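You operate a simulated robot arm through the tools that you are given. There is no shell and no other tool. Be economical: measure what you need, move in short steps, check, and stop when the job is done.

Carry out the task below with a simulated two-armed robot. There is one attempt and no reset: what you move stays moved.

JOB
Take the dish cloth from the wall worktop surface and lay it out flat on the worktop end.

It is judged by the outcome, as a careful person would: the job done as asked, and still so three seconds after it is handed in. It fails if anything else is knocked over, pushed out of place, dropped, spilled or broken. Flat cloth is picked up by pressing the open fingertips on it (5 to 10 N) and closing them slowly along it; thin cloth reads only 2 to 8 mm in the jaws.

ROBOT AND FRAMES
Two 7-joint arms with two-finger parallel grippers on one trunk, on a base that drives. Base frame: it is fixed to the floor where the robot stands at the start and does not move with it; the origin is under the middle of the robot, x ahead of it, y to its left, z up. Lengths are in mm, angles in degrees, forces in N, time in s.
The left shoulder is at the start at [70, 133, 1151], the right one opposite. Places, roughly: worktop end [-1300, -1200, 900]. Payload 1.57 kg a hand.
The TCP of each hand is the grasp point between the finger pads, 30 mm short of the fingertips. In the tool frame z runs along the fingers and y along their closing line. Largest opening 80 mm; finger width 17, thickness 12; the body of the gripper, 40 by 82 mm, starts 80 mm behind the TCP.
Orientation is that of the tool frame in the base frame, as a unit quaternion [w, x, y, z]. With the fingers straight down and closing along the base's y, the tool's x points along the base's -x, its y along +y and its z along -z.

CONTROLS
- The arms move only by the tool move_arm. It takes "left_targets", "right_targets" or both (then of equal length, played together; a hand with none holds still); each is a list of rows, each a list of 3 entries, a list of its own where there are three numbers: the shift along the base's x, y, z in mm, then the turn, a rotation vector about the base's x, y, z in degrees, then the closure in counts, from 0 (fully open) to 255 (shut). In form: [[[x, y, z], [ax, ay, az], gripper], ...]. A call has 1 to 8 rows; each row shifts and turns the commanded pose from where the row before left it. Each row takes 0.2 s and may step no farther than 50 mm and 8.6 degrees from the row before; otherwise, or with a gripper value out of range, the whole call is refused. A pose out of reach is approached as far as the arm can. The call stops where the force on the tool passes 40 N (or 10 N more than at its start, if that is more) or the arm is blocked; 0.2 s more then pass. The fingers move at their own pace (about 153 mm/s each) and stop on an object; they squeeze with about 27 N. The grip force told is the motor's: it shows also when the fingers shut on nothing. Time passes only in rows, and 0.2 s behind the last, so rows that do not move let the fingers close. The reply holds the time, the measured pose of the TCP, the force on the tool along the base axes, the opening and the grip force, in the units named above and with some noise, with the torque about the TCP (base axes, N m) and any sound that the robot's microphone picked up.
- Cameras (640 x 400 px; columns grow to the right, rows downward): "scene" is now at [129.7, -18.1, 1366.8]; the picture's right is [-0.22, -0.97, 0.00], its down [-0.67, 0.15, -0.72] and it looks along [0.71, -0.16, -0.69] (base axes); focal length 253 px, centre (320, 200). "left" rides on the left gripper at [72, 7, -122] in its tool frame; the picture's right is [-0.09, 1.00, 0.00], its down [-0.84, -0.08, -0.54] and it looks along [-0.54, -0.05, 0.84] (tool axes); focal length 238 px, centre (320, 200). "right" rides on the right gripper at [72, -6, -122] in its tool frame; the picture's right is [0.09, 1.00, 0.00], its down [-0.84, 0.08, -0.54] and it looks along [-0.54, 0.05, 0.84] (tool axes); focal length 238 px, centre (320, 200). There is no depth. A picture from a camera that has moved, and an enlarged one, comes with that camera's place and axes in the base frame and with its lens.
- camera(camera): a new picture of that camera. The clock stands still meanwhile.
- move_column(by): slides the trunk up (or, below 0, down) by that many mm; the arms and the scene camera ride with it, the base frame stays. It gives what a move gives, with no picture.
- roll_base(legs): drives the robot by 1 to 6 legs, each [ahead, left, turn to the left] in mm, mm and degrees, along the robot's own axes; the way and the turn of a leg run together, so that a leg with both is an arc; at most 1500 mm and 180 degrees a leg. The arms and the cameras ride along, it lands a little off, and it stops where it bumps. It gives what a move gives.
- turn_head(pan, tilt): turns the head with the scene camera to pan (to the left, within 86 degrees either way) and tilt (down, from -29 to 69), counted from straight ahead of the robot. It gives what a move gives.
- inspect(camera, box): a new picture of the part [left, top, right, bottom] of that camera's present view, enlarged. The clock stands still meanwhile.
- close_job(): hands the job in; it is judged then, once.

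Go step by step. Nothing tells you exact positions but the pictures and the camera data: compare them with the known pose of the tool, close in by small moves and look again before you grip or let go. The budget is 120 turns and 108 pictures, counting those below and the enlarged ones. Unless the task says otherwise, let go and move clear before handing in.

The tools are called after "Call:" as name(argument=value, ...) on one line, values as JSON. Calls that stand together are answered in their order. move_arm: Moves the arms, as the interface text tells. Its arguments: {"type":"object","properties":{"left_targets":{"type":"array","items":{"type":"array"}},"right_targets":{"type":"array","items":{"type":"array"}}},"required":[]} The other tools are called the same way: move_column (by) slides the trunk up or down; roll_base (legs) drives the base; turn_head (pan, tilt) turns the head that bears the scene camera; camera (camera) takes a picture; inspect (camera, box) takes an enlarged picture of a part of a camera's view; close_job () hands the job in.

At the start:

```text
time_s: 0.0
left_eef_pos: [386.1, 47.2, 1136.8]
left_orientation: [0.0, -0.001, 1.0, 0.0]
left_wrist_force: [-0.7, -0.3, 0.4]
left_wrist_torque: [-0.01, -0.01, 0.01]
left_width: 80.0
left_gripper_force: 0.1
right_eef_pos: [426.6, -319.7, 1072.4]
right_orientation: [-0.001, -0.001, 1.0, -0.001]
right_wrist_force: [0.3, -0.2, 0.0]
right_wrist_torque: [0.01, 0.01, -0.01]
right_width: 80.0
right_gripper_force: 0.1
trunk travel left (down, up): [-725.0, 215.0]
robot x, y, heading: [-2.6, 0.6, -0.1]
head pan, tilt: [-13.0, 43.6]
```

scene: 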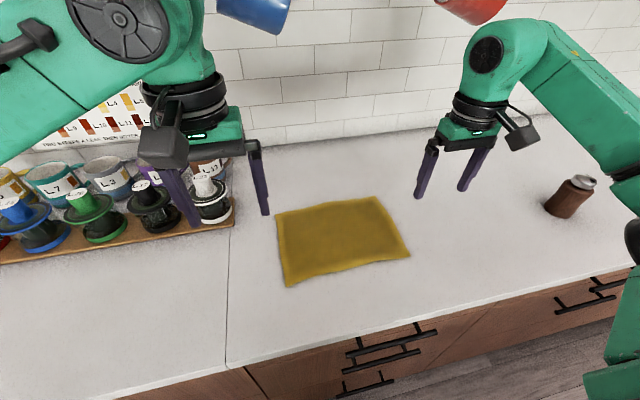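
right: 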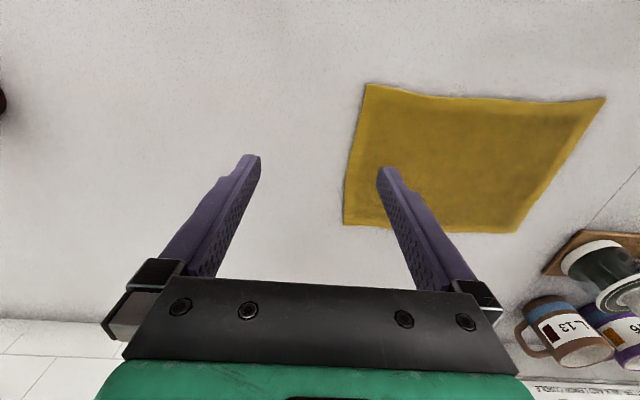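
left: 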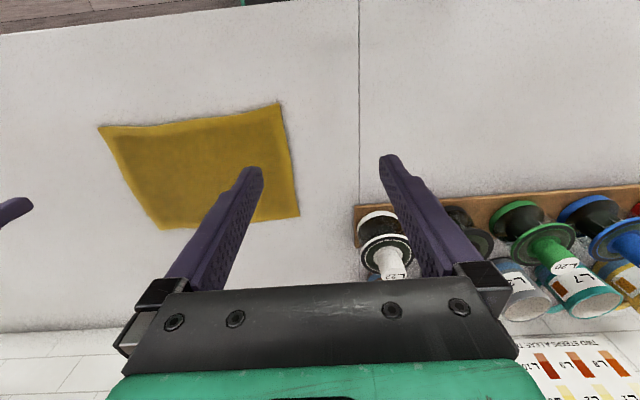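

The yellow cloth lies at about x 410–626, y −300…−8 on the wall worktop, and the target is behind me to the right. I'll look toward the target before I move anything.

Call:
turn_head(pan=-86, tilt=25)

Call:
camera(camera="scene")

```text
time_s: 1.4
left_eef_pos: [387.3, 48.1, 1135.8]
left_orientation: [0.0, -0.001, 1.0, 0.0]
left_wrist_force: [0.1, 1.0, 0.2]
left_wrist_torque: [0.0, 0.03, -0.02]
left_width: 80.1
left_gripper_force: 0.1
right_eef_pos: [426.5, -319.4, 1071.8]
right_orientation: [0.0, -0.001, 1.0, -0.001]
right_wrist_force: [-1.0, -0.9, 0.8]
right_wrist_torque: [0.0, 0.01, 0.0]
right_width: 79.9
right_gripper_force: 0.0
trunk travel left (down, up): [-725.0, 215.0]
robot x, y, heading: [1.1, 2.6, -0.2]
head pan, tilt: [-85.9, 25.0]
```

```text
104 pictures are left
camera scene: at [56.0, -91.5, 1395.4], right [-1.0, -0.07, 0.0], down [-0.03, 0.42, -0.91], along [0.06, -0.9, -0.42], focal length 253 px, centre (320, 200)
```

scene: 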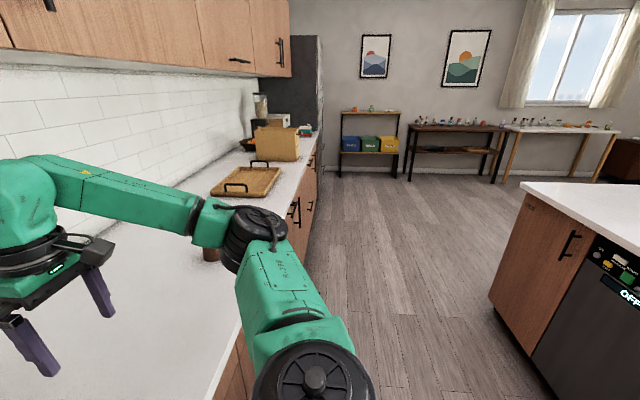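

The island behind me on the right is probably the "worktop end". I'll first centre the robot on the cloth and look down at it.

Call:
roll_base(legs=[[0, -150, 0]])

Call:
turn_head(pan=0, tilt=50)

Call:
camera(camera="scene")

```text
time_s: 2.8
left_eef_pos: [385.8, -103.1, 1135.6]
left_orientation: [0.001, -0.001, 1.0, -0.002]
left_wrist_force: [0.0, 0.6, 0.3]
left_wrist_torque: [-0.05, -0.02, -0.04]
left_width: 80.2
left_gripper_force: 0.0
right_eef_pos: [426.3, -468.4, 1072.3]
right_orientation: [0.0, 0.001, 1.0, -0.001]
right_wrist_force: [-0.1, 0.9, -0.4]
right_wrist_torque: [-0.03, 0.01, 0.02]
right_width: 80.0
right_gripper_force: 0.0
trunk travel left (down, up): [-725.0, 215.0]
robot x, y, heading: [-2.8, -148.4, 0.0]
head pan, tilt: [-85.9, 25.0]
```

```text
time_s: 4.4
left_eef_pos: [387.3, -103.6, 1136.3]
left_orientation: [0.0, 0.0, 1.0, -0.001]
left_wrist_force: [0.0, 0.1, 0.3]
left_wrist_torque: [-0.02, 0.0, 0.01]
left_width: 80.0
left_gripper_force: 0.0
right_eef_pos: [426.2, -470.2, 1073.2]
right_orientation: [0.0, 0.001, 1.0, 0.0]
right_wrist_force: [-1.2, 0.1, 1.0]
right_wrist_torque: [0.01, 0.0, 0.01]
right_width: 80.1
right_gripper_force: 0.1
trunk travel left (down, up): [-725.0, 215.0]
robot x, y, heading: [1.7, -150.1, -0.2]
head pan, tilt: [0.0, 50.0]
```

```text
103 pictures are left
camera scene: at [126.3, -150.5, 1358.0], right [0.0, -1.0, 0.0], down [-0.77, 0.0, -0.64], along [0.64, 0.0, -0.77], focal length 253 px, centre (320, 200)
```

scene: 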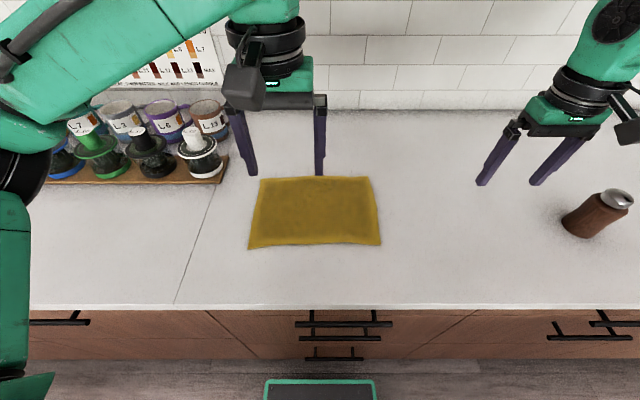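

The cloth's near edge runs from about (400, 5) to (407, −285). I'll bring both half-open hands above its near corners.

Call:
move_arm(left_targets=[[[6.6, 15.7, -35], [0, 0, 0], 128], [[6.6, 15.7, -35], [0, 0, 0], 128], [[6.6, 15.7, -35], [0, 0, 0], 128], [[6.6, 15.7, -35], [0, 0, 0], 128], [[6.6, 15.7, -35], [0, 0, 0], 128], [[0, 0, 0], [0, 0, 0], 128]], right_targets=[[[-1, 42, -22.6], [0, 0, 0], 128], [[-1, 42, -22.6], [0, 0, 0], 128], [[-1, 42, -22.6], [0, 0, 0], 128], [[-1, 42, -22.6], [0, 0, 0], 128], [[-1, 42, -22.6], [0, 0, 0], 128], [[0, 0, 0], [0, 0, 0], 128]])

Call:
camera(camera="scene")

Call:
camera(camera="left")

Call:
camera(camera="right")

```text
time_s: 5.8
left_eef_pos: [421.2, -27.5, 958.6]
left_orientation: [0.0, 0.0, 1.0, 0.001]
left_wrist_force: [0.1, -0.9, -0.3]
left_wrist_torque: [0.02, -0.05, -0.04]
left_width: 39.9
left_gripper_force: 0.0
right_eef_pos: [418.6, -259.0, 959.1]
right_orientation: [0.002, 0.001, 1.0, 0.0]
right_wrist_force: [-0.2, -0.1, 0.1]
right_wrist_torque: [0.05, -0.02, 0.01]
right_width: 39.6
right_gripper_force: 0.2
trunk travel left (down, up): [-725.0, 215.0]
robot x, y, heading: [-0.2, -154.2, -0.1]
head pan, tilt: [0.0, 50.0]
```

```text
102 pictures are left
camera scene: at [125.5, -152.1, 1358.0], right [0.0, -1.0, 0.0], down [-0.77, 0.0, -0.64], along [0.64, 0.0, -0.77], focal length 253 px, centre (320, 200)
```

scene: 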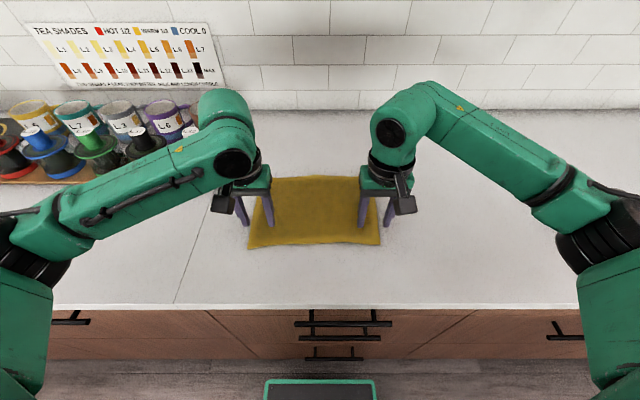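

```text
101 pictures are left
camera left: at [348.9, -21.4, 1081.1], right [0.09, 1.0, 0.0], down [0.84, -0.08, 0.54], along [0.54, -0.05, -0.84], focal length 238 px, centre (320, 200)
```

left: 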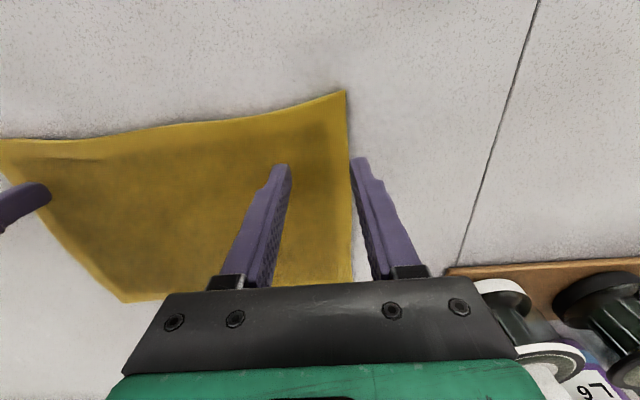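

```text
100 pictures are left
camera right: at [346.2, -267.3, 1081.3], right [-0.09, 1.0, 0.0], down [0.84, 0.08, 0.54], along [0.54, 0.05, -0.84], focal length 238 px, centre (320, 200)
```

right: 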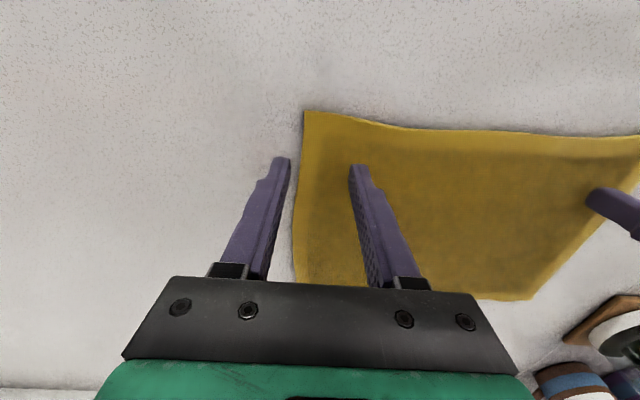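

The left edge is at y≈−2 and the right edge at y≈−277. I'll shift both hands inward so that both fingers of each are over cloth, then descend close to it.

Call:
move_arm(left_targets=[[[-4, -11, -20], [0, 0, 0], 128], [[0, 0, -20], [0, 0, 0], 128], [[0, 0, -14], [0, 0, 0], 128], [[0, 0, 0], [0, 0, 0], 128]], right_targets=[[[0, 19, -20], [0, 0, 0], 128], [[0, 0, -20], [0, 0, 0], 128], [[0, 0, -14], [0, 0, 0], 128], [[0, 0, 0], [0, 0, 0], 128]])

Call:
camera(camera="left")

Call:
camera(camera="right")

```text
time_s: 6.3
left_eef_pos: [417.0, -37.2, 942.5]
left_orientation: [0.014, -0.001, 1.0, -0.001]
left_wrist_force: [-4.6, 1.2, 17.9]
left_wrist_torque: [0.0, 0.16, -0.03]
left_width: 39.6
left_gripper_force: 0.1
right_eef_pos: [417.7, -239.5, 942.6]
right_orientation: [0.01, 0.0, 1.0, 0.005]
right_wrist_force: [-5.3, -1.0, 19.2]
right_wrist_torque: [-0.07, 0.15, 0.01]
right_width: 39.5
right_gripper_force: 0.0
trunk travel left (down, up): [-725.0, 215.0]
robot x, y, heading: [-2.1, -148.7, -0.1]
head pan, tilt: [0.0, 50.0]
stopped in row 2 (right hand): the force on the tool passed its limit (the readings are from after the stop); the commanded pose is now the measured one
```

```text
99 pictures are left
camera left: at [341.5, -29.9, 1062.8], right [0.09, 1.0, 0.0], down [0.82, -0.07, 0.57], along [0.56, -0.05, -0.82], focal length 238 px, centre (320, 200)
```

left: 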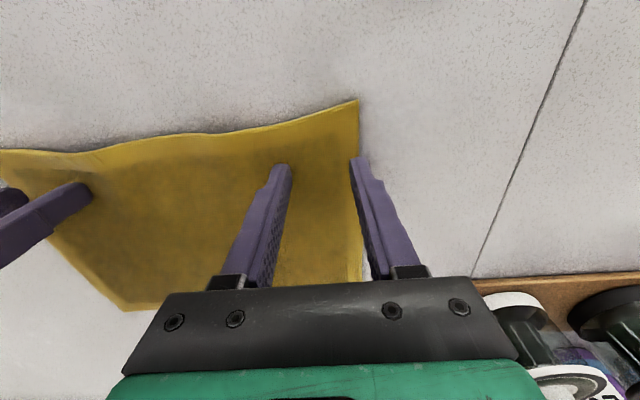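

```text
98 pictures are left
camera right: at [344.0, -247.4, 1064.0], right [-0.09, 1.0, 0.01], down [0.83, 0.07, 0.56], along [0.56, 0.06, -0.83], focal length 238 px, centre (320, 200)
```

right: 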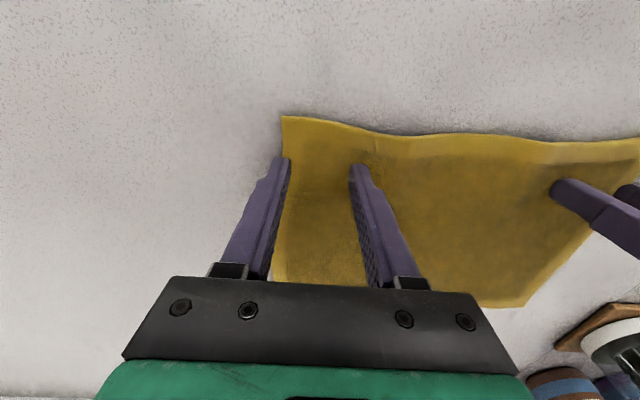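

Contact came at TCP z≈942, so the surface is at about 910 rather than 863. The outer fingers straddle the cloth edges, so I'll lift a little, shift inward and lower gently.

Call:
move_arm(left_targets=[[[0, 0, 12], [0, 1.6, 0], 128], [[-10, -14, 0], [0, 0, 0], 128], [[0, 0, -6], [0, 0, 0], 128], [[0, 0, 0], [0, 0, 0], 128]], right_targets=[[[0, 0, 12], [0, 1.2, 0], 128], [[-8, 15, 0], [0, 0, 0], 128], [[0, 0, -6], [0, 0, 0], 128], [[0, 0, 0], [0, 0, 0], 128]])

Call:
camera(camera="left")

Call:
camera(camera="right")

```text
time_s: 7.3
left_eef_pos: [408.6, -49.8, 945.4]
left_orientation: [-0.004, -0.002, 1.0, -0.002]
left_wrist_force: [-0.6, 0.7, 1.5]
left_wrist_torque: [0.02, -0.01, -0.03]
left_width: 39.9
left_gripper_force: 0.1
right_eef_pos: [415.1, -225.8, 944.4]
right_orientation: [-0.004, 0.002, 1.0, 0.003]
right_wrist_force: [-0.1, 0.4, 0.5]
right_wrist_torque: [0.02, -0.02, -0.01]
right_width: 39.8
right_gripper_force: 0.1
trunk travel left (down, up): [-725.0, 215.0]
robot x, y, heading: [0.5, -150.6, -0.2]
head pan, tilt: [0.0, 50.0]
```

```text
97 pictures are left
camera left: at [337.6, -42.8, 1067.4], right [0.09, 1.0, 0.0], down [0.84, -0.07, 0.54], along [0.53, -0.05, -0.84], focal length 238 px, centre (320, 200)
```

left: 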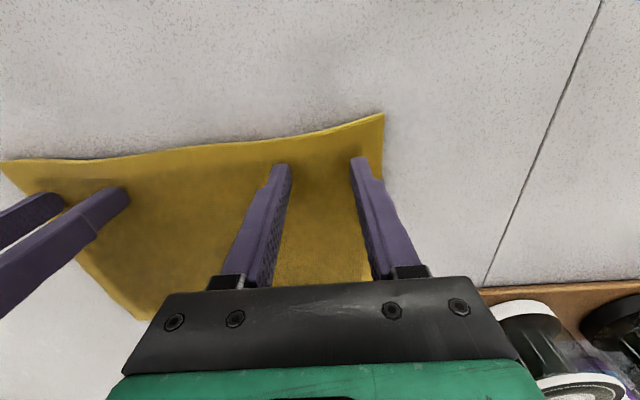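

```text
96 pictures are left
camera right: at [343.9, -232.9, 1069.2], right [-0.09, 1.0, 0.01], down [0.84, 0.07, 0.54], along [0.53, 0.05, -0.84], focal length 238 px, centre (320, 200)
```

right: 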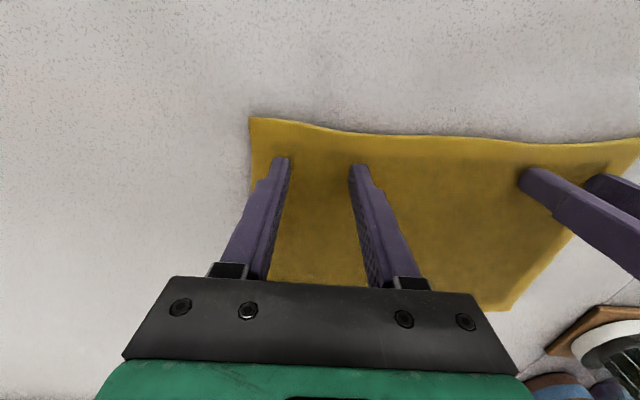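

All four fingertips are over cloth near the edge. I'll press gently.

Call:
move_arm(left_targets=[[[0, 0, 0], [0, 0, 0], 128], [[0, 0, -2], [0, 0, 0], 128], [[0, 0, -2], [0, 0, 0], 128], [[0, 0, 0], [0, 0, 0], 128]], right_targets=[[[-8, 0, 0], [0, 0, 0], 128], [[0, 0, -2], [0, 0, 0], 128], [[0, 0, -2], [0, 0, 0], 128], [[0, 0, 0], [0, 0, 0], 128]])

```text
time_s: 8.3
left_eef_pos: [408.3, -50.6, 943.7]
left_orientation: [-0.003, -0.003, 1.0, -0.002]
left_wrist_force: [0.5, 0.2, 9.3]
left_wrist_torque: [0.09, -0.02, 0.02]
left_width: 39.8
left_gripper_force: 0.0
right_eef_pos: [405.1, -223.9, 942.8]
right_orientation: [-0.003, 0.002, 1.0, 0.004]
right_wrist_force: [4.5, 0.2, 14.9]
right_wrist_torque: [-0.13, -0.08, 0.03]
right_width: 39.8
right_gripper_force: 0.1
trunk travel left (down, up): [-725.0, 215.0]
robot x, y, heading: [1.6, -151.2, -0.1]
head pan, tilt: [0.0, 50.0]
```

Left presses at 9 N and right at 15 N. I'll ease the right hand slightly and close both slowly.

Call:
move_arm(left_targets=[[[0, 0, 0], [0, 0, 0], 140], [[0, 0, 0], [0, 0, 0], 155], [[0, 0, 0], [0, 0, 0], 170], [[0, 0, 0], [0, 0, 0], 187], [[0, 0, 0], [0, 0, 0], 204], [[0, 0, 0], [0, 0, 0], 221], [[0, 0, 0], [0, 0, 0], 238], [[0, 0, 0], [0, 0, 0], 255]], right_targets=[[[0, 0, 1.2], [0, 0, 0], 140], [[0, 0, 0], [0, 0, 0], 155], [[0, 0, 0], [0, 0, 0], 170], [[0, 0, 0], [0, 0, 0], 187], [[0, 0, 0], [0, 0, 0], 204], [[0, 0, 0], [0, 0, 0], 221], [[0, 0, 0], [0, 0, 0], 238], [[0, 0, 0], [0, 0, 0], 255]])

Call:
camera(camera="left")

Call:
camera(camera="right")

```text
time_s: 10.1
left_eef_pos: [407.2, -51.6, 942.7]
left_orientation: [-0.004, -0.002, 1.0, -0.003]
left_wrist_force: [-0.5, -11.0, 13.2]
left_wrist_torque: [-0.25, -0.03, 0.05]
left_width: 4.1
left_gripper_force: 24.3
right_eef_pos: [404.0, -225.3, 943.8]
right_orientation: [-0.003, 0.001, 1.0, 0.004]
right_wrist_force: [0.6, 10.4, 6.7]
right_wrist_torque: [0.29, 0.01, 0.01]
right_width: 3.8
right_gripper_force: 24.6
trunk travel left (down, up): [-725.0, 215.0]
robot x, y, heading: [-3.3, -148.9, 0.1]
head pan, tilt: [0.0, 50.0]
```

```text
95 pictures are left
camera left: at [336.4, -43.6, 1065.4], right [0.09, 1.0, -0.01], down [0.84, -0.07, 0.54], along [0.54, -0.05, -0.84], focal length 238 px, centre (320, 200)
```

left: 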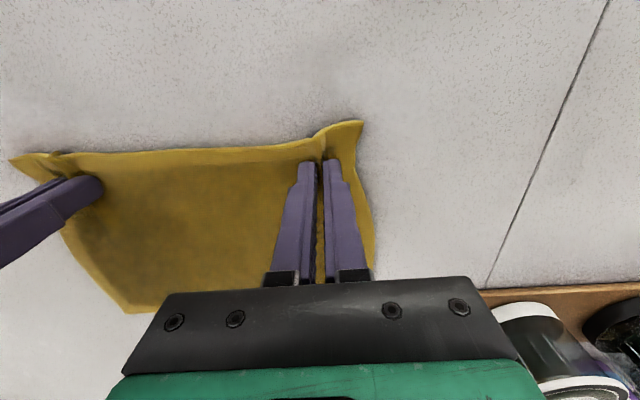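

```text
94 pictures are left
camera right: at [332.9, -231.9, 1066.4], right [-0.09, 1.0, 0.01], down [0.84, 0.07, 0.54], along [0.53, 0.05, -0.84], focal length 238 px, centre (320, 200)
```

right: 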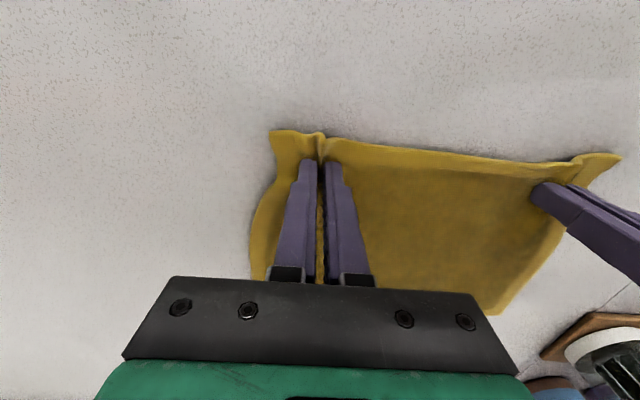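

Both grips hold a single fold of cloth, at about 4 mm. Next I'll lift, with slight inward slack.

Call:
move_arm(left_targets=[[[0, -2, 10], [0, 0, 0], 255], [[0, -1, 20], [0, 0, 0], 255], [[0, 0, 30], [0, 0, 0], 255], [[0, 0, 40], [0, 0, 0], 255], [[0, 0, 40], [0, 0, 0], 255], [[0, 0, 40], [0, 0, 0], 255], [[0, 0, 40], [0, 0, 0], 255], [[0, 0, 30], [0, 0, 0], 255]], right_targets=[[[0, 2, 10], [0, 0, 0], 255], [[0, 1, 20], [0, 0, 0], 255], [[0, 0, 30], [0, 0, 0], 255], [[0, 0, 40], [0, 0, 0], 255], [[0, 0, 40], [0, 0, 0], 255], [[0, 0, 40], [0, 0, 0], 255], [[0, 0, 40], [0, 0, 0], 255], [[0, 0, 30], [0, 0, 0], 255]])

Call:
camera(camera="scene")

```text
time_s: 11.9
left_eef_pos: [411.5, -54.0, 1192.0]
left_orientation: [-0.004, -0.003, 1.0, -0.001]
left_wrist_force: [-0.8, -5.0, -0.7]
left_wrist_torque: [-0.15, -0.02, 0.03]
left_width: 3.9
left_gripper_force: 24.5
right_eef_pos: [404.7, -222.9, 1191.4]
right_orientation: [-0.004, 0.001, 1.0, 0.002]
right_wrist_force: [-0.8, 5.3, 1.0]
right_wrist_torque: [0.14, 0.0, 0.03]
right_width: 3.8
right_gripper_force: 24.7
trunk travel left (down, up): [-725.0, 215.0]
robot x, y, heading: [2.0, -150.1, -0.1]
head pan, tilt: [0.0, 50.0]
```

```text
93 pictures are left
camera scene: at [124.6, -150.3, 1358.0], right [0.0, -1.0, 0.0], down [-0.77, 0.0, -0.64], along [0.64, 0.0, -0.77], focal length 253 px, centre (320, 200)
```

scene: 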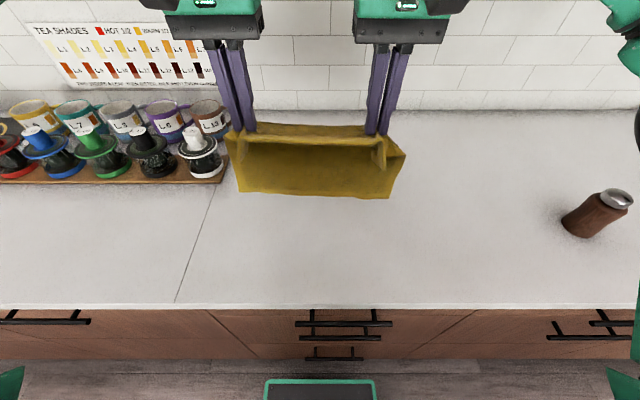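

The cloth hangs freely between the hands. I'll back away from the counter and look toward the island.

Call:
roll_base(legs=[[-330, 0, 0]])

Call:
turn_head(pan=-86, tilt=35)

Call:
camera(camera="scene")

```text
time_s: 14.1
left_eef_pos: [87.6, -53.6, 1191.6]
left_orientation: [-0.005, -0.003, 1.0, -0.002]
left_wrist_force: [0.4, -5.5, 0.9]
left_wrist_torque: [-0.13, -0.02, 0.01]
left_width: 3.8
left_gripper_force: 24.7
right_eef_pos: [82.2, -223.1, 1188.7]
right_orientation: [-0.004, 0.002, 1.0, 0.003]
right_wrist_force: [0.4, 5.5, 0.4]
right_wrist_torque: [0.17, 0.02, -0.01]
right_width: 3.6
right_gripper_force: 24.9
trunk travel left (down, up): [-725.0, 215.0]
robot x, y, heading: [-323.4, -152.6, 0.1]
head pan, tilt: [0.0, 50.0]
```

```text
time_s: 15.7
left_eef_pos: [86.7, -52.7, 1191.8]
left_orientation: [-0.005, -0.004, 1.0, -0.002]
left_wrist_force: [0.5, -5.5, 0.0]
left_wrist_torque: [-0.15, 0.02, 0.02]
left_width: 3.7
left_gripper_force: 24.3
right_eef_pos: [80.4, -224.1, 1191.0]
right_orientation: [-0.004, 0.001, 1.0, 0.004]
right_wrist_force: [0.1, 5.5, -0.6]
right_wrist_torque: [0.14, -0.01, 0.03]
right_width: 3.5
right_gripper_force: 25.1
trunk travel left (down, up): [-725.0, 215.0]
robot x, y, heading: [-325.8, -148.0, 0.3]
head pan, tilt: [-85.9, 35.0]
```

```text
92 pictures are left
camera scene: at [-269.8, -238.2, 1379.7], right [-1.0, -0.07, 0.0], down [-0.04, 0.57, -0.82], along [0.06, -0.82, -0.57], focal length 253 px, centre (320, 200)
```

scene: 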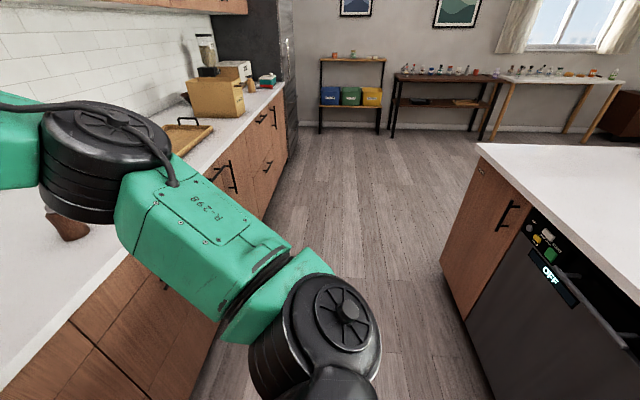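

The island's near end is at y≈−1420, with its front edge at x≈−920. I'll drive around to that end and face it (+y).

Call:
roll_base(legs=[[0, -1500, 0], [0, -300, 0], [0, 0, 90]])

Call:
turn_head(pan=45, tilt=30)

Call:
camera(camera="scene")

```text
time_s: 28.6
left_eef_pos: [-425.7, -1539.8, 1192.5]
left_orientation: [-0.002, -0.69, 0.724, -0.004]
left_wrist_force: [6.1, -0.5, -0.5]
left_wrist_torque: [0.01, -0.19, -0.03]
left_width: 4.0
left_gripper_force: 24.6
right_eef_pos: [-257.0, -1555.1, 1190.0]
right_orientation: [-0.005, -0.688, 0.726, -0.001]
right_wrist_force: [-5.2, 0.0, 1.0]
right_wrist_torque: [0.02, 0.19, -0.1]
right_width: 3.4
right_gripper_force: 24.0
trunk travel left (down, up): [-725.0, 215.0]
robot x, y, heading: [-351.9, -1960.6, 87.0]
head pan, tilt: [-85.9, 35.0]
```

```text
time_s: 30.7
left_eef_pos: [-426.0, -1539.6, 1191.6]
left_orientation: [-0.001, -0.691, 0.723, -0.005]
left_wrist_force: [6.2, -0.4, 0.7]
left_wrist_torque: [-0.01, -0.17, -0.01]
left_width: 3.9
left_gripper_force: 24.9
right_eef_pos: [-256.7, -1555.5, 1189.9]
right_orientation: [-0.005, -0.688, 0.726, -0.001]
right_wrist_force: [-6.2, 1.0, -0.1]
right_wrist_torque: [0.05, 0.18, -0.08]
right_width: 3.4
right_gripper_force: 24.1
trunk travel left (down, up): [-725.0, 215.0]
robot x, y, heading: [-350.3, -1959.4, 87.1]
head pan, tilt: [45.0, 30.0]
```

```text
91 pictures are left
camera scene: at [-409.4, -1839.3, 1387.5], right [0.74, 0.67, 0.0], down [0.33, -0.37, -0.87], along [-0.58, 0.64, -0.5], focal length 253 px, centre (320, 200)
```

scene: 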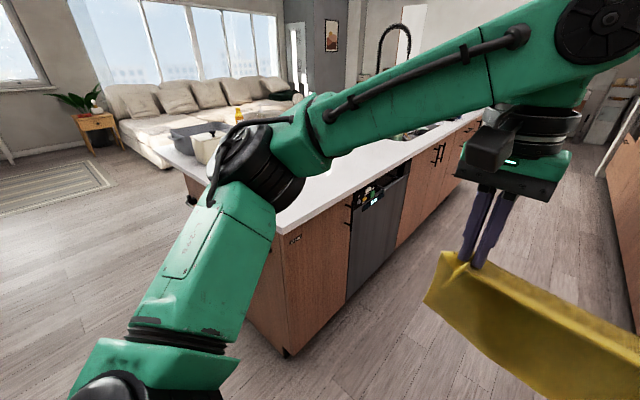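

Something dark and a bowl stand at the far side of the island, while the near part looks clear. I'll straighten my heading, slide left to x≈−1300 and look.

Call:
roll_base(legs=[[0, 0, 3], [0, 940, 0]])

Call:
turn_head(pan=0, tilt=38)

Call:
camera(camera="scene")

```text
time_s: 35.9
left_eef_pos: [-1363.9, -1542.3, 1191.9]
left_orientation: [-0.002, -0.707, 0.707, -0.005]
left_wrist_force: [6.1, -0.5, 0.5]
left_wrist_torque: [-0.05, -0.14, -0.04]
left_width: 4.0
left_gripper_force: 24.5
right_eef_pos: [-1194.1, -1549.7, 1191.0]
right_orientation: [-0.006, -0.706, 0.709, -0.001]
right_wrist_force: [-6.6, 0.8, 0.0]
right_wrist_torque: [-0.03, 0.19, -0.06]
right_width: 3.5
right_gripper_force: 24.2
trunk travel left (down, up): [-725.0, 215.0]
robot x, y, heading: [-1268.3, -1954.8, 89.8]
head pan, tilt: [45.0, 30.0]
```

```text
time_s: 37.0
left_eef_pos: [-1364.9, -1542.7, 1191.8]
left_orientation: [0.001, 0.708, -0.706, 0.005]
left_wrist_force: [4.4, -0.9, -0.5]
left_wrist_torque: [0.02, -0.22, -0.04]
left_width: 3.8
left_gripper_force: 24.5
right_eef_pos: [-1195.3, -1549.6, 1190.2]
right_orientation: [-0.005, -0.705, 0.709, 0.0]
right_wrist_force: [-5.2, 0.0, 0.1]
right_wrist_torque: [0.02, 0.21, -0.09]
right_width: 3.1
right_gripper_force: 24.5
trunk travel left (down, up): [-725.0, 215.0]
robot x, y, heading: [-1268.7, -1959.7, 89.7]
head pan, tilt: [0.0, 38.0]
```

```text
90 pictures are left
camera scene: at [-1269.1, -1819.0, 1375.1], right [1.0, 0.0, 0.0], down [0.0, -0.62, -0.79], along [0.0, 0.79, -0.62], focal length 253 px, centre (320, 200)
```

scene: 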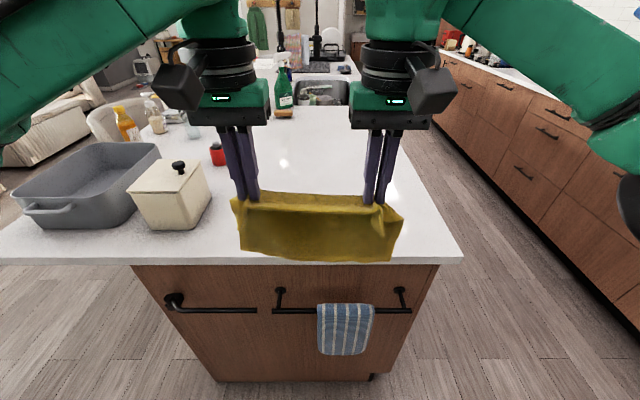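

The island end edge is at y≈−1455 and its right corner at x≈−950. The canister stands at x≈−1600 and left of that. The clear spot is around x −1400…−1100, y −1360…−1140. I'll shift a little to the right, raise the trunk so the elbows stay high, and move forward.

Call:
move_column(by=150)

Call:
roll_base(legs=[[0, -50, 0], [190, 0, 0]])

Call:
turn_head(pan=0, tilt=50)

Call:
camera(camera="scene")

```text
time_s: 38.8
left_eef_pos: [-1363.0, -1543.7, 1341.5]
left_orientation: [0.002, 0.707, -0.707, 0.004]
left_wrist_force: [4.7, -0.2, 0.3]
left_wrist_torque: [0.0, -0.18, -0.03]
left_width: 4.0
left_gripper_force: 24.5
right_eef_pos: [-1195.0, -1549.6, 1341.9]
right_orientation: [-0.005, -0.705, 0.709, -0.002]
right_wrist_force: [-5.6, 0.3, -0.4]
right_wrist_torque: [0.02, 0.21, -0.09]
right_width: 3.6
right_gripper_force: 24.4
trunk travel left (down, up): [-875.0, 65.0]
robot x, y, heading: [-1268.5, -1958.2, 89.9]
head pan, tilt: [0.0, 38.0]
```

```text
time_s: 40.9
left_eef_pos: [-1309.2, -1355.0, 1343.2]
left_orientation: [-0.001, -0.706, 0.708, -0.003]
left_wrist_force: [6.0, -0.8, -0.1]
left_wrist_torque: [0.0, -0.18, -0.05]
left_width: 3.8
left_gripper_force: 24.5
right_eef_pos: [-1141.0, -1363.2, 1342.7]
right_orientation: [-0.003, -0.703, 0.711, 0.0]
right_wrist_force: [-5.2, 0.4, 0.2]
right_wrist_torque: [0.06, 0.15, -0.07]
right_width: 3.5
right_gripper_force: 24.8
trunk travel left (down, up): [-875.0, 65.0]
robot x, y, heading: [-1218.3, -1762.4, 89.3]
head pan, tilt: [0.0, 38.0]
```

```text
time_s: 41.6
left_eef_pos: [-1309.5, -1351.0, 1342.2]
left_orientation: [-0.001, -0.706, 0.708, -0.005]
left_wrist_force: [4.9, -0.3, 0.3]
left_wrist_torque: [0.01, -0.18, -0.03]
left_width: 3.8
left_gripper_force: 24.4
right_eef_pos: [-1142.0, -1357.6, 1341.1]
right_orientation: [-0.005, -0.704, 0.711, 0.0]
right_wrist_force: [-5.1, 0.1, -0.3]
right_wrist_torque: [-0.01, 0.17, -0.05]
right_width: 3.4
right_gripper_force: 24.7
trunk travel left (down, up): [-875.0, 65.0]
robot x, y, heading: [-1215.5, -1759.3, 89.4]
head pan, tilt: [0.0, 50.0]
```

```text
89 pictures are left
camera scene: at [-1216.4, -1636.4, 1508.1], right [1.0, -0.01, 0.0], down [-0.01, -0.77, -0.64], along [0.01, 0.64, -0.77], focal length 253 px, centre (320, 200)
```

scene: 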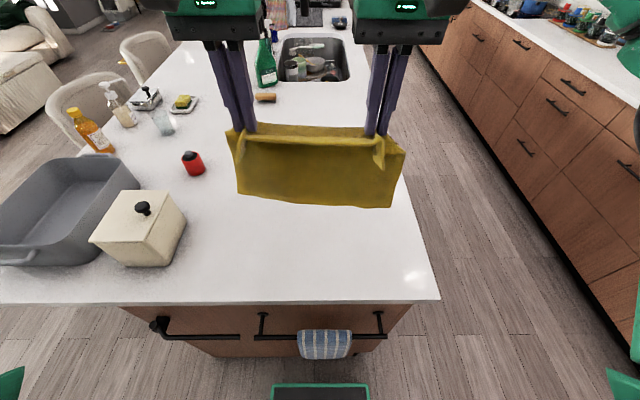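

The laying area is clear. I'll carry the cloth forward and down so its free edge hangs just above the surface at y≈−1150.

Call:
move_arm(left_targets=[[[-6, 33, -27], [0, 0, 0], 255], [[-6, 33, -27], [0, 0, 0], 255], [[-6, 33, -27], [0, 0, 0], 255], [[-6, 33, -27], [0, 0, 0], 255], [[-6, 33, -27], [0, 0, 0], 255], [[-6, 33, -27], [0, 0, 0], 255], [[0, 0, 0], [0, 0, 0], 255], [[0, 0, 0], [0, 0, 0], 255]], right_targets=[[[-6, 34, -27], [0, 0, 0], 255], [[-6, 34, -27], [0, 0, 0], 255], [[-6, 34, -27], [0, 0, 0], 255], [[-6, 34, -27], [0, 0, 0], 255], [[-6, 34, -27], [0, 0, 0], 255], [[-6, 34, -27], [0, 0, 0], 255], [[0, 0, 0], [0, 0, 0], 255], [[0, 0, 0], [0, 0, 0], 255]])

Call:
camera(camera="scene")

```text
time_s: 43.4
left_eef_pos: [-1347.5, -1155.8, 1178.4]
left_orientation: [-0.001, -0.705, 0.709, -0.007]
left_wrist_force: [16.9, -3.9, 1.7]
left_wrist_torque: [-0.15, -0.58, 0.0]
left_width: 3.9
left_gripper_force: 24.7
left hand out of reach, approached as far as the arm can: row 6
right_eef_pos: [-1177.5, -1190.4, 1189.0]
right_orientation: [-0.005, -0.705, 0.709, 0.0]
right_wrist_force: [-17.7, 4.5, -1.5]
right_wrist_torque: [0.13, 0.53, -0.09]
right_width: 3.7
right_gripper_force: 25.3
right hand out of reach, approached as far as the arm can: row 5, 6
trunk travel left (down, up): [-875.0, 65.0]
robot x, y, heading: [-1215.3, -1765.6, 89.5]
head pan, tilt: [0.0, 50.0]
```

```text
88 pictures are left
camera scene: at [-1217.6, -1635.5, 1507.9], right [1.0, -0.01, 0.0], down [-0.01, -0.77, -0.64], along [0.01, 0.64, -0.77], focal length 253 px, centre (320, 200)
```

scene: 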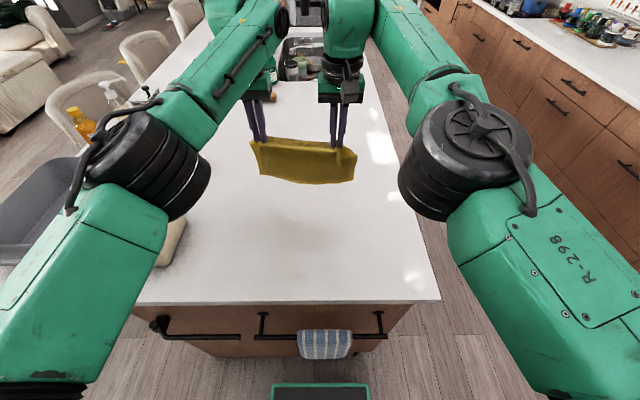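

The hands reached the limit of their reach at y≈−1180. I'll pull back a little and tilt the fingers forward, which brings the wrists closer and so gains reach.

Call:
move_arm(left_targets=[[[10, -40, 0], [0, 0, 0], 255], [[0, -10, 0], [0, 0, 0], 255], [[0, 0, 0], [8, 0, 0], 255], [[0, 0, 0], [8, 0, 0], 255], [[0, 0, 0], [8, 0, 0], 255], [[0, 0, 0], [0, 0, 0], 255]], right_targets=[[[10, -40, 0], [0, 0, 0], 255], [[0, -10, 0], [0, 0, 0], 255], [[0, 0, 0], [8, 0, 0], 255], [[0, 0, 0], [8, 0, 0], 255], [[0, 0, 0], [8, 0, 0], 255], [[0, 0, 0], [0, 0, 0], 255]])

```text
time_s: 43.8
left_eef_pos: [-1340.9, -1174.2, 1168.5]
left_orientation: [0.009, 0.712, -0.702, 0.025]
left_wrist_force: [0.2, 0.0, -1.2]
left_wrist_torque: [-0.04, 0.07, 0.0]
left_width: 3.7
left_gripper_force: 24.4
right_eef_pos: [-1148.2, -1191.1, 1191.2]
right_orientation: [-0.018, -0.669, 0.743, 0.01]
right_wrist_force: [0.4, 0.0, -0.1]
right_wrist_torque: [0.01, 0.07, -0.02]
right_width: 0.2
right_gripper_force: 21.4
trunk travel left (down, up): [-875.0, 65.0]
robot x, y, heading: [-1214.6, -1765.6, 89.7]
head pan, tilt: [0.0, 50.0]
stopped in row 1 (left hand): the force on the tool passed its limit (the readings are from after the stop); the commanded pose is now the measured one
```

The right hand lost the cloth (0.2 mm in the jaws). I'll take a look.

Call:
camera(camera="scene")

Call:
camera(camera="left")

```text
87 pictures are left
camera scene: at [-1211.7, -1634.8, 1507.9], right [1.0, -0.01, 0.0], down [-0.01, -0.77, -0.64], along [0.0, 0.64, -0.77], focal length 253 px, centre (320, 200)
```

scene: 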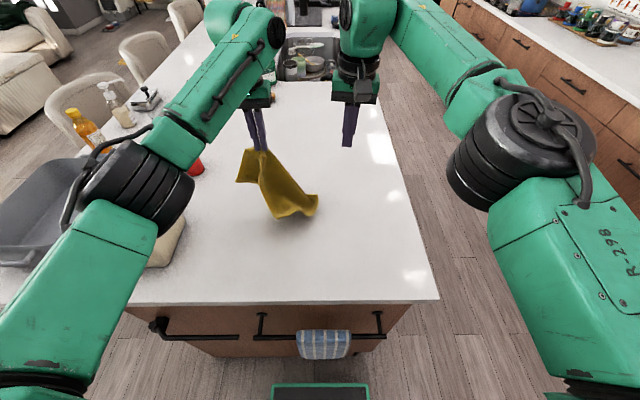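

```text
86 pictures are left
camera left: at [-1349.3, -1239.3, 1293.4], right [-1.0, 0.08, -0.02], down [0.06, 0.86, 0.5], along [0.06, 0.5, -0.86], focal length 238 px, centre (320, 200)
```

left: 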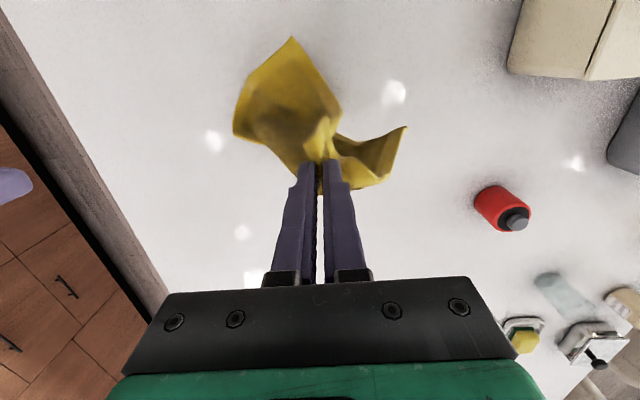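

The cloth still hangs by one corner from the left hand, over the worktop. I'll withdraw the empty right hand, raise the left hand back within comfortable reach and let the cloth settle.

Call:
move_arm(left_targets=[[[0, -12, 15], [0, 0, 0], 255], [[0, -12, 15], [0, 0, 0], 255], [[0, -12, 15], [0, 0, 0], 255], [[0, -12, 15], [0, 0, 0], 255], [[0, -12, 15], [0, 0, 0], 255], [[0, 0, 0], [0, 0, 0], 255], [[0, 0, 0], [0, 0, 0], 255]], right_targets=[[[24, -36, 5], [0, 0, 0], 255], [[24, -36, 5], [0, 0, 0], 255], [[24, -36, 5], [0, 0, 0], 255], [[24, -36, 5], [0, 0, 0], 255], [[24, -36, 5], [0, 0, 0], 255], [[0, 0, 0], [0, 0, 0], 255], [[0, 0, 0], [0, 0, 0], 255]])

Call:
camera(camera="scene")

Call:
camera(camera="left")

```text
time_s: 45.4
left_eef_pos: [-1343.1, -1232.1, 1244.5]
left_orientation: [0.009, 0.711, -0.702, 0.025]
left_wrist_force: [0.7, 0.5, -1.4]
left_wrist_torque: [-0.03, -0.01, 0.03]
left_width: 3.6
left_gripper_force: 24.6
right_eef_pos: [-1035.0, -1372.1, 1219.2]
right_orientation: [-0.017, -0.669, 0.743, 0.008]
right_wrist_force: [0.2, -0.8, 0.9]
right_wrist_torque: [0.03, 0.01, 0.01]
right_width: 0.1
right_gripper_force: 21.2
trunk travel left (down, up): [-875.0, 65.0]
robot x, y, heading: [-1215.9, -1763.8, 89.4]
head pan, tilt: [0.0, 50.0]
```

```text
85 pictures are left
camera scene: at [-1216.6, -1634.2, 1507.8], right [1.0, -0.01, 0.0], down [-0.01, -0.77, -0.64], along [0.01, 0.64, -0.77], focal length 253 px, centre (320, 200)
```

scene: 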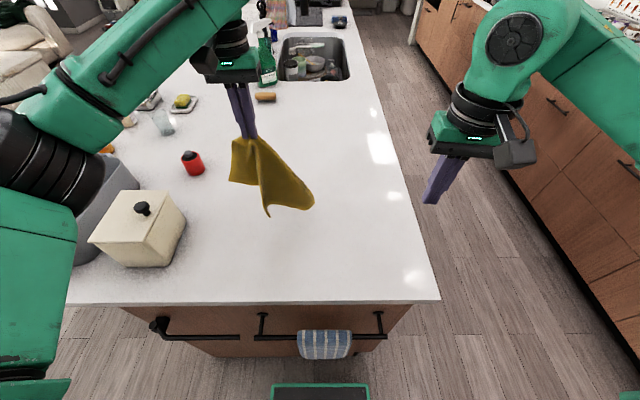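

```text
84 pictures are left
camera left: at [-1353.7, -1297.1, 1369.3], right [-1.0, 0.08, -0.03], down [0.05, 0.86, 0.5], along [0.06, 0.5, -0.86], focal length 238 px, centre (320, 200)
```

left: 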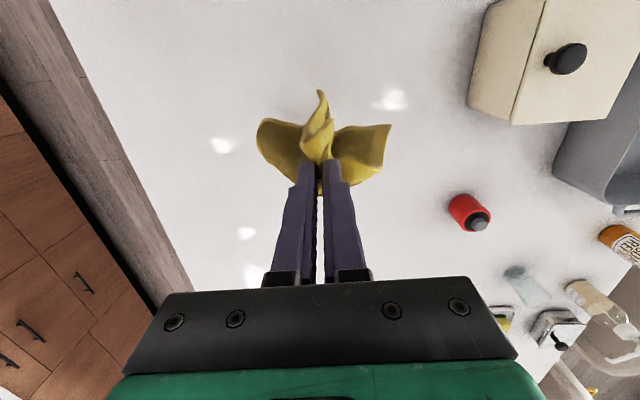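

The cloth hangs freely from the left hand. I'll move it right, then lay it by lowering while dragging back and to the left.

Call:
move_arm(left_targets=[[[30, 0, 0], [0, 0, 0], 255], [[35, 0, 0], [0, 0, 0], 255], [[35, 0, 0], [0, 0, 0], 255], [[35, 0, 0], [0, 0, 0], 255], [[0, 0, -10], [0, 0, 0], 255], [[0, 0, 0], [0, 0, 0], 255], [[0, 0, 0], [0, 0, 0], 255]], right_targets=[[[20, -20, 0], [0, 0, 0], 255], [[20, -20, 0], [0, 0, 0], 255], [[20, -20, 0], [0, 0, 0], 255], [[0, 0, 0], [0, 0, 0], 255], [[0, 0, 0], [0, 0, 0], 255], [[0, 0, 0], [0, 0, 0], 255], [[0, 0, 0], [0, 0, 0], 255]])

Call:
camera(camera="scene")

Call:
camera(camera="right")

```text
time_s: 47.0
left_eef_pos: [-1207.5, -1235.9, 1233.8]
left_orientation: [0.009, 0.712, -0.702, 0.025]
left_wrist_force: [1.0, -1.1, 1.1]
left_wrist_torque: [0.03, 0.02, -0.01]
left_width: 3.5
left_gripper_force: 24.2
right_eef_pos: [-970.9, -1432.4, 1217.9]
right_orientation: [-0.017, -0.67, 0.742, 0.01]
right_wrist_force: [0.3, 0.6, -0.5]
right_wrist_torque: [-0.02, 0.06, 0.01]
right_width: 0.0
right_gripper_force: 21.6
trunk travel left (down, up): [-875.0, 65.0]
robot x, y, heading: [-1216.3, -1761.3, 89.4]
head pan, tilt: [0.0, 50.0]
```

```text
83 pictures are left
camera scene: at [-1214.8, -1636.0, 1508.0], right [1.0, -0.01, 0.0], down [-0.01, -0.77, -0.64], along [0.01, 0.64, -0.77], focal length 253 px, centre (320, 200)
```

scene: 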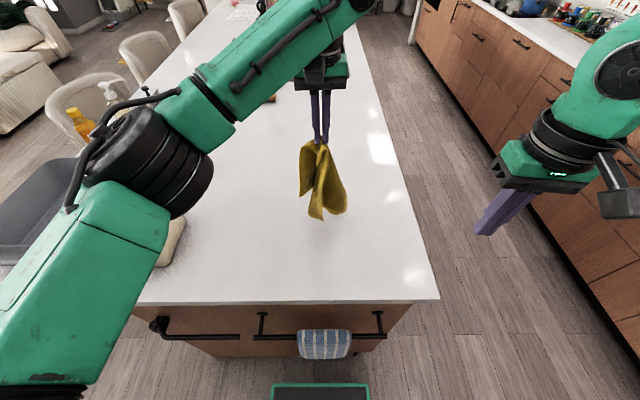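

```text
82 pictures are left
camera right: at [-967.5, -1504.8, 1341.1], right [-1.0, 0.01, 0.04], down [0.03, 0.84, 0.53], along [-0.03, 0.54, -0.84], focal length 238 px, centre (320, 200)
```

right: 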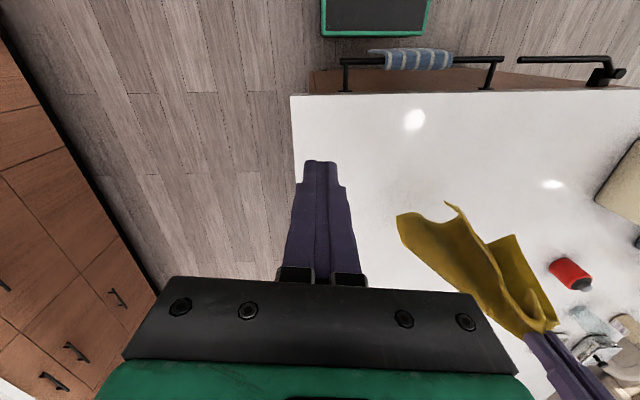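

Cloth hangs free just above the surface. I'll lay it down by lowering while dragging to the left and toward me.

Call:
move_arm(left_targets=[[[-34, -17, -9], [0, 0, 0], 255], [[-34, -17, -9], [0, 0, 0], 255], [[-34, -17, -14], [0, 0, 0], 255], [[-34, -17, -22], [0, 0, 0], 255], [[-28, -19, -36], [0, 0, 0], 255], [[-20, -13, -42], [0, 0, 0], 255], [[-14, -8, -44], [0, 0, 0], 255], [[-3, -2, -48], [0, 0, 0], 255]])

Call:
camera(camera="scene")

Call:
camera(camera="left")

```text
time_s: 48.8
left_eef_pos: [-1412.0, -1341.4, 1011.0]
left_orientation: [0.008, 0.711, -0.702, 0.024]
left_wrist_force: [-0.1, 0.2, 0.8]
left_wrist_torque: [-0.01, 0.01, 0.03]
left_width: 4.0
left_gripper_force: 25.1
right_eef_pos: [-971.4, -1432.7, 1218.3]
right_orientation: [-0.017, -0.67, 0.742, 0.009]
right_wrist_force: [-0.6, 0.7, 0.3]
right_wrist_torque: [-0.01, 0.01, 0.01]
right_width: 0.0
right_gripper_force: 21.3
trunk travel left (down, up): [-875.0, 65.0]
robot x, y, heading: [-1216.8, -1767.7, 89.7]
head pan, tilt: [0.0, 50.0]
```

```text
81 pictures are left
camera scene: at [-1216.5, -1635.4, 1508.0], right [1.0, -0.01, 0.0], down [-0.01, -0.77, -0.64], along [0.01, 0.64, -0.77], focal length 253 px, centre (320, 200)
```

scene: 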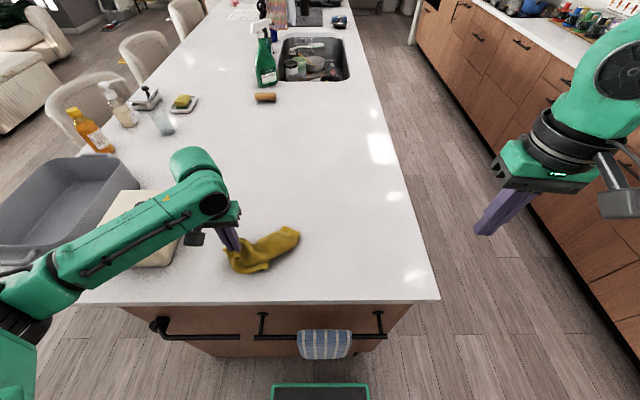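

```text
80 pictures are left
camera left: at [-1420.3, -1407.5, 1135.8], right [-1.0, 0.08, -0.03], down [0.06, 0.86, 0.51], along [0.06, 0.5, -0.86], focal length 238 px, centre (320, 200)
```

left: 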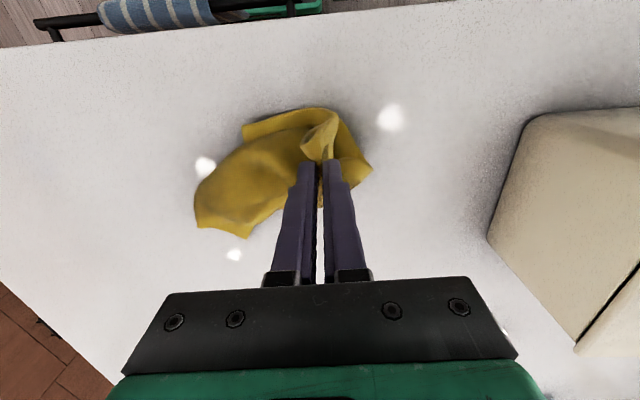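

The cloth now partly rests on the surface and is folded. I'll look closely for the corners and check the canister clearance.

Call:
inspect(camera="scene", box=[80, 150, 340, 310])

Call:
inspect(camera="left", box=[160, 70, 420, 270])

Call:
camera(camera="right")

```text
2.46 times, centred on (210, 230) of scene
camera zoom: at [-1216.5, -1635.4, 1508.0], right [1.0, -0.01, 0.0], down [-0.01, -0.77, -0.64], along [0.01, 0.64, -0.77], focal length 622 px, centre (591, 126)
```

zoom: 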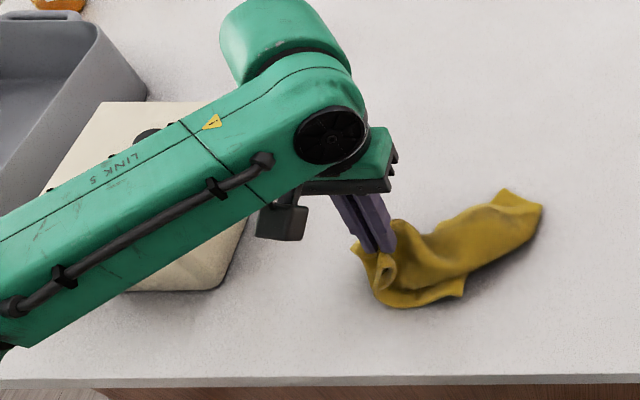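

```text
2.00 times, centred on (290, 170) of left
camera zoom: at [-1420.3, -1407.5, 1135.8], right [-1.0, 0.08, -0.03], down [0.06, 0.86, 0.51], along [0.06, 0.5, -0.86], focal length 477 px, centre (380, 260)
```

zoom: 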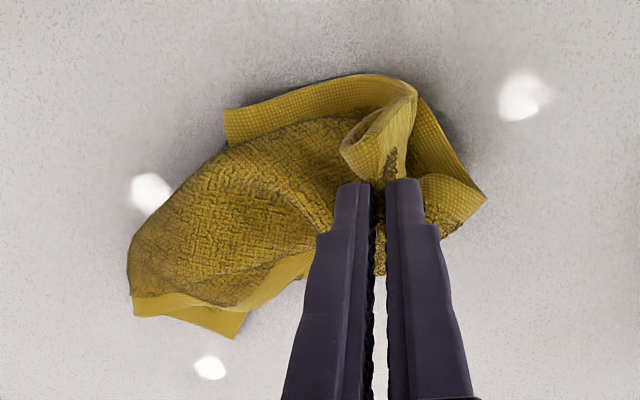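

```text
77 pictures are left
camera right: at [-969.0, -1504.2, 1341.3], right [-1.0, 0.01, 0.04], down [0.03, 0.85, 0.53], along [-0.03, 0.53, -0.84], focal length 238 px, centre (320, 200)
```

right: 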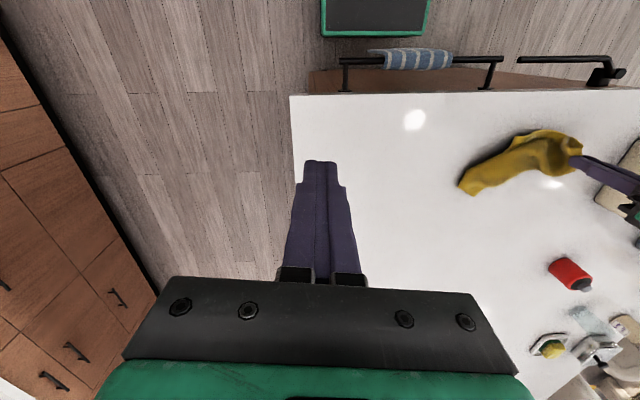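

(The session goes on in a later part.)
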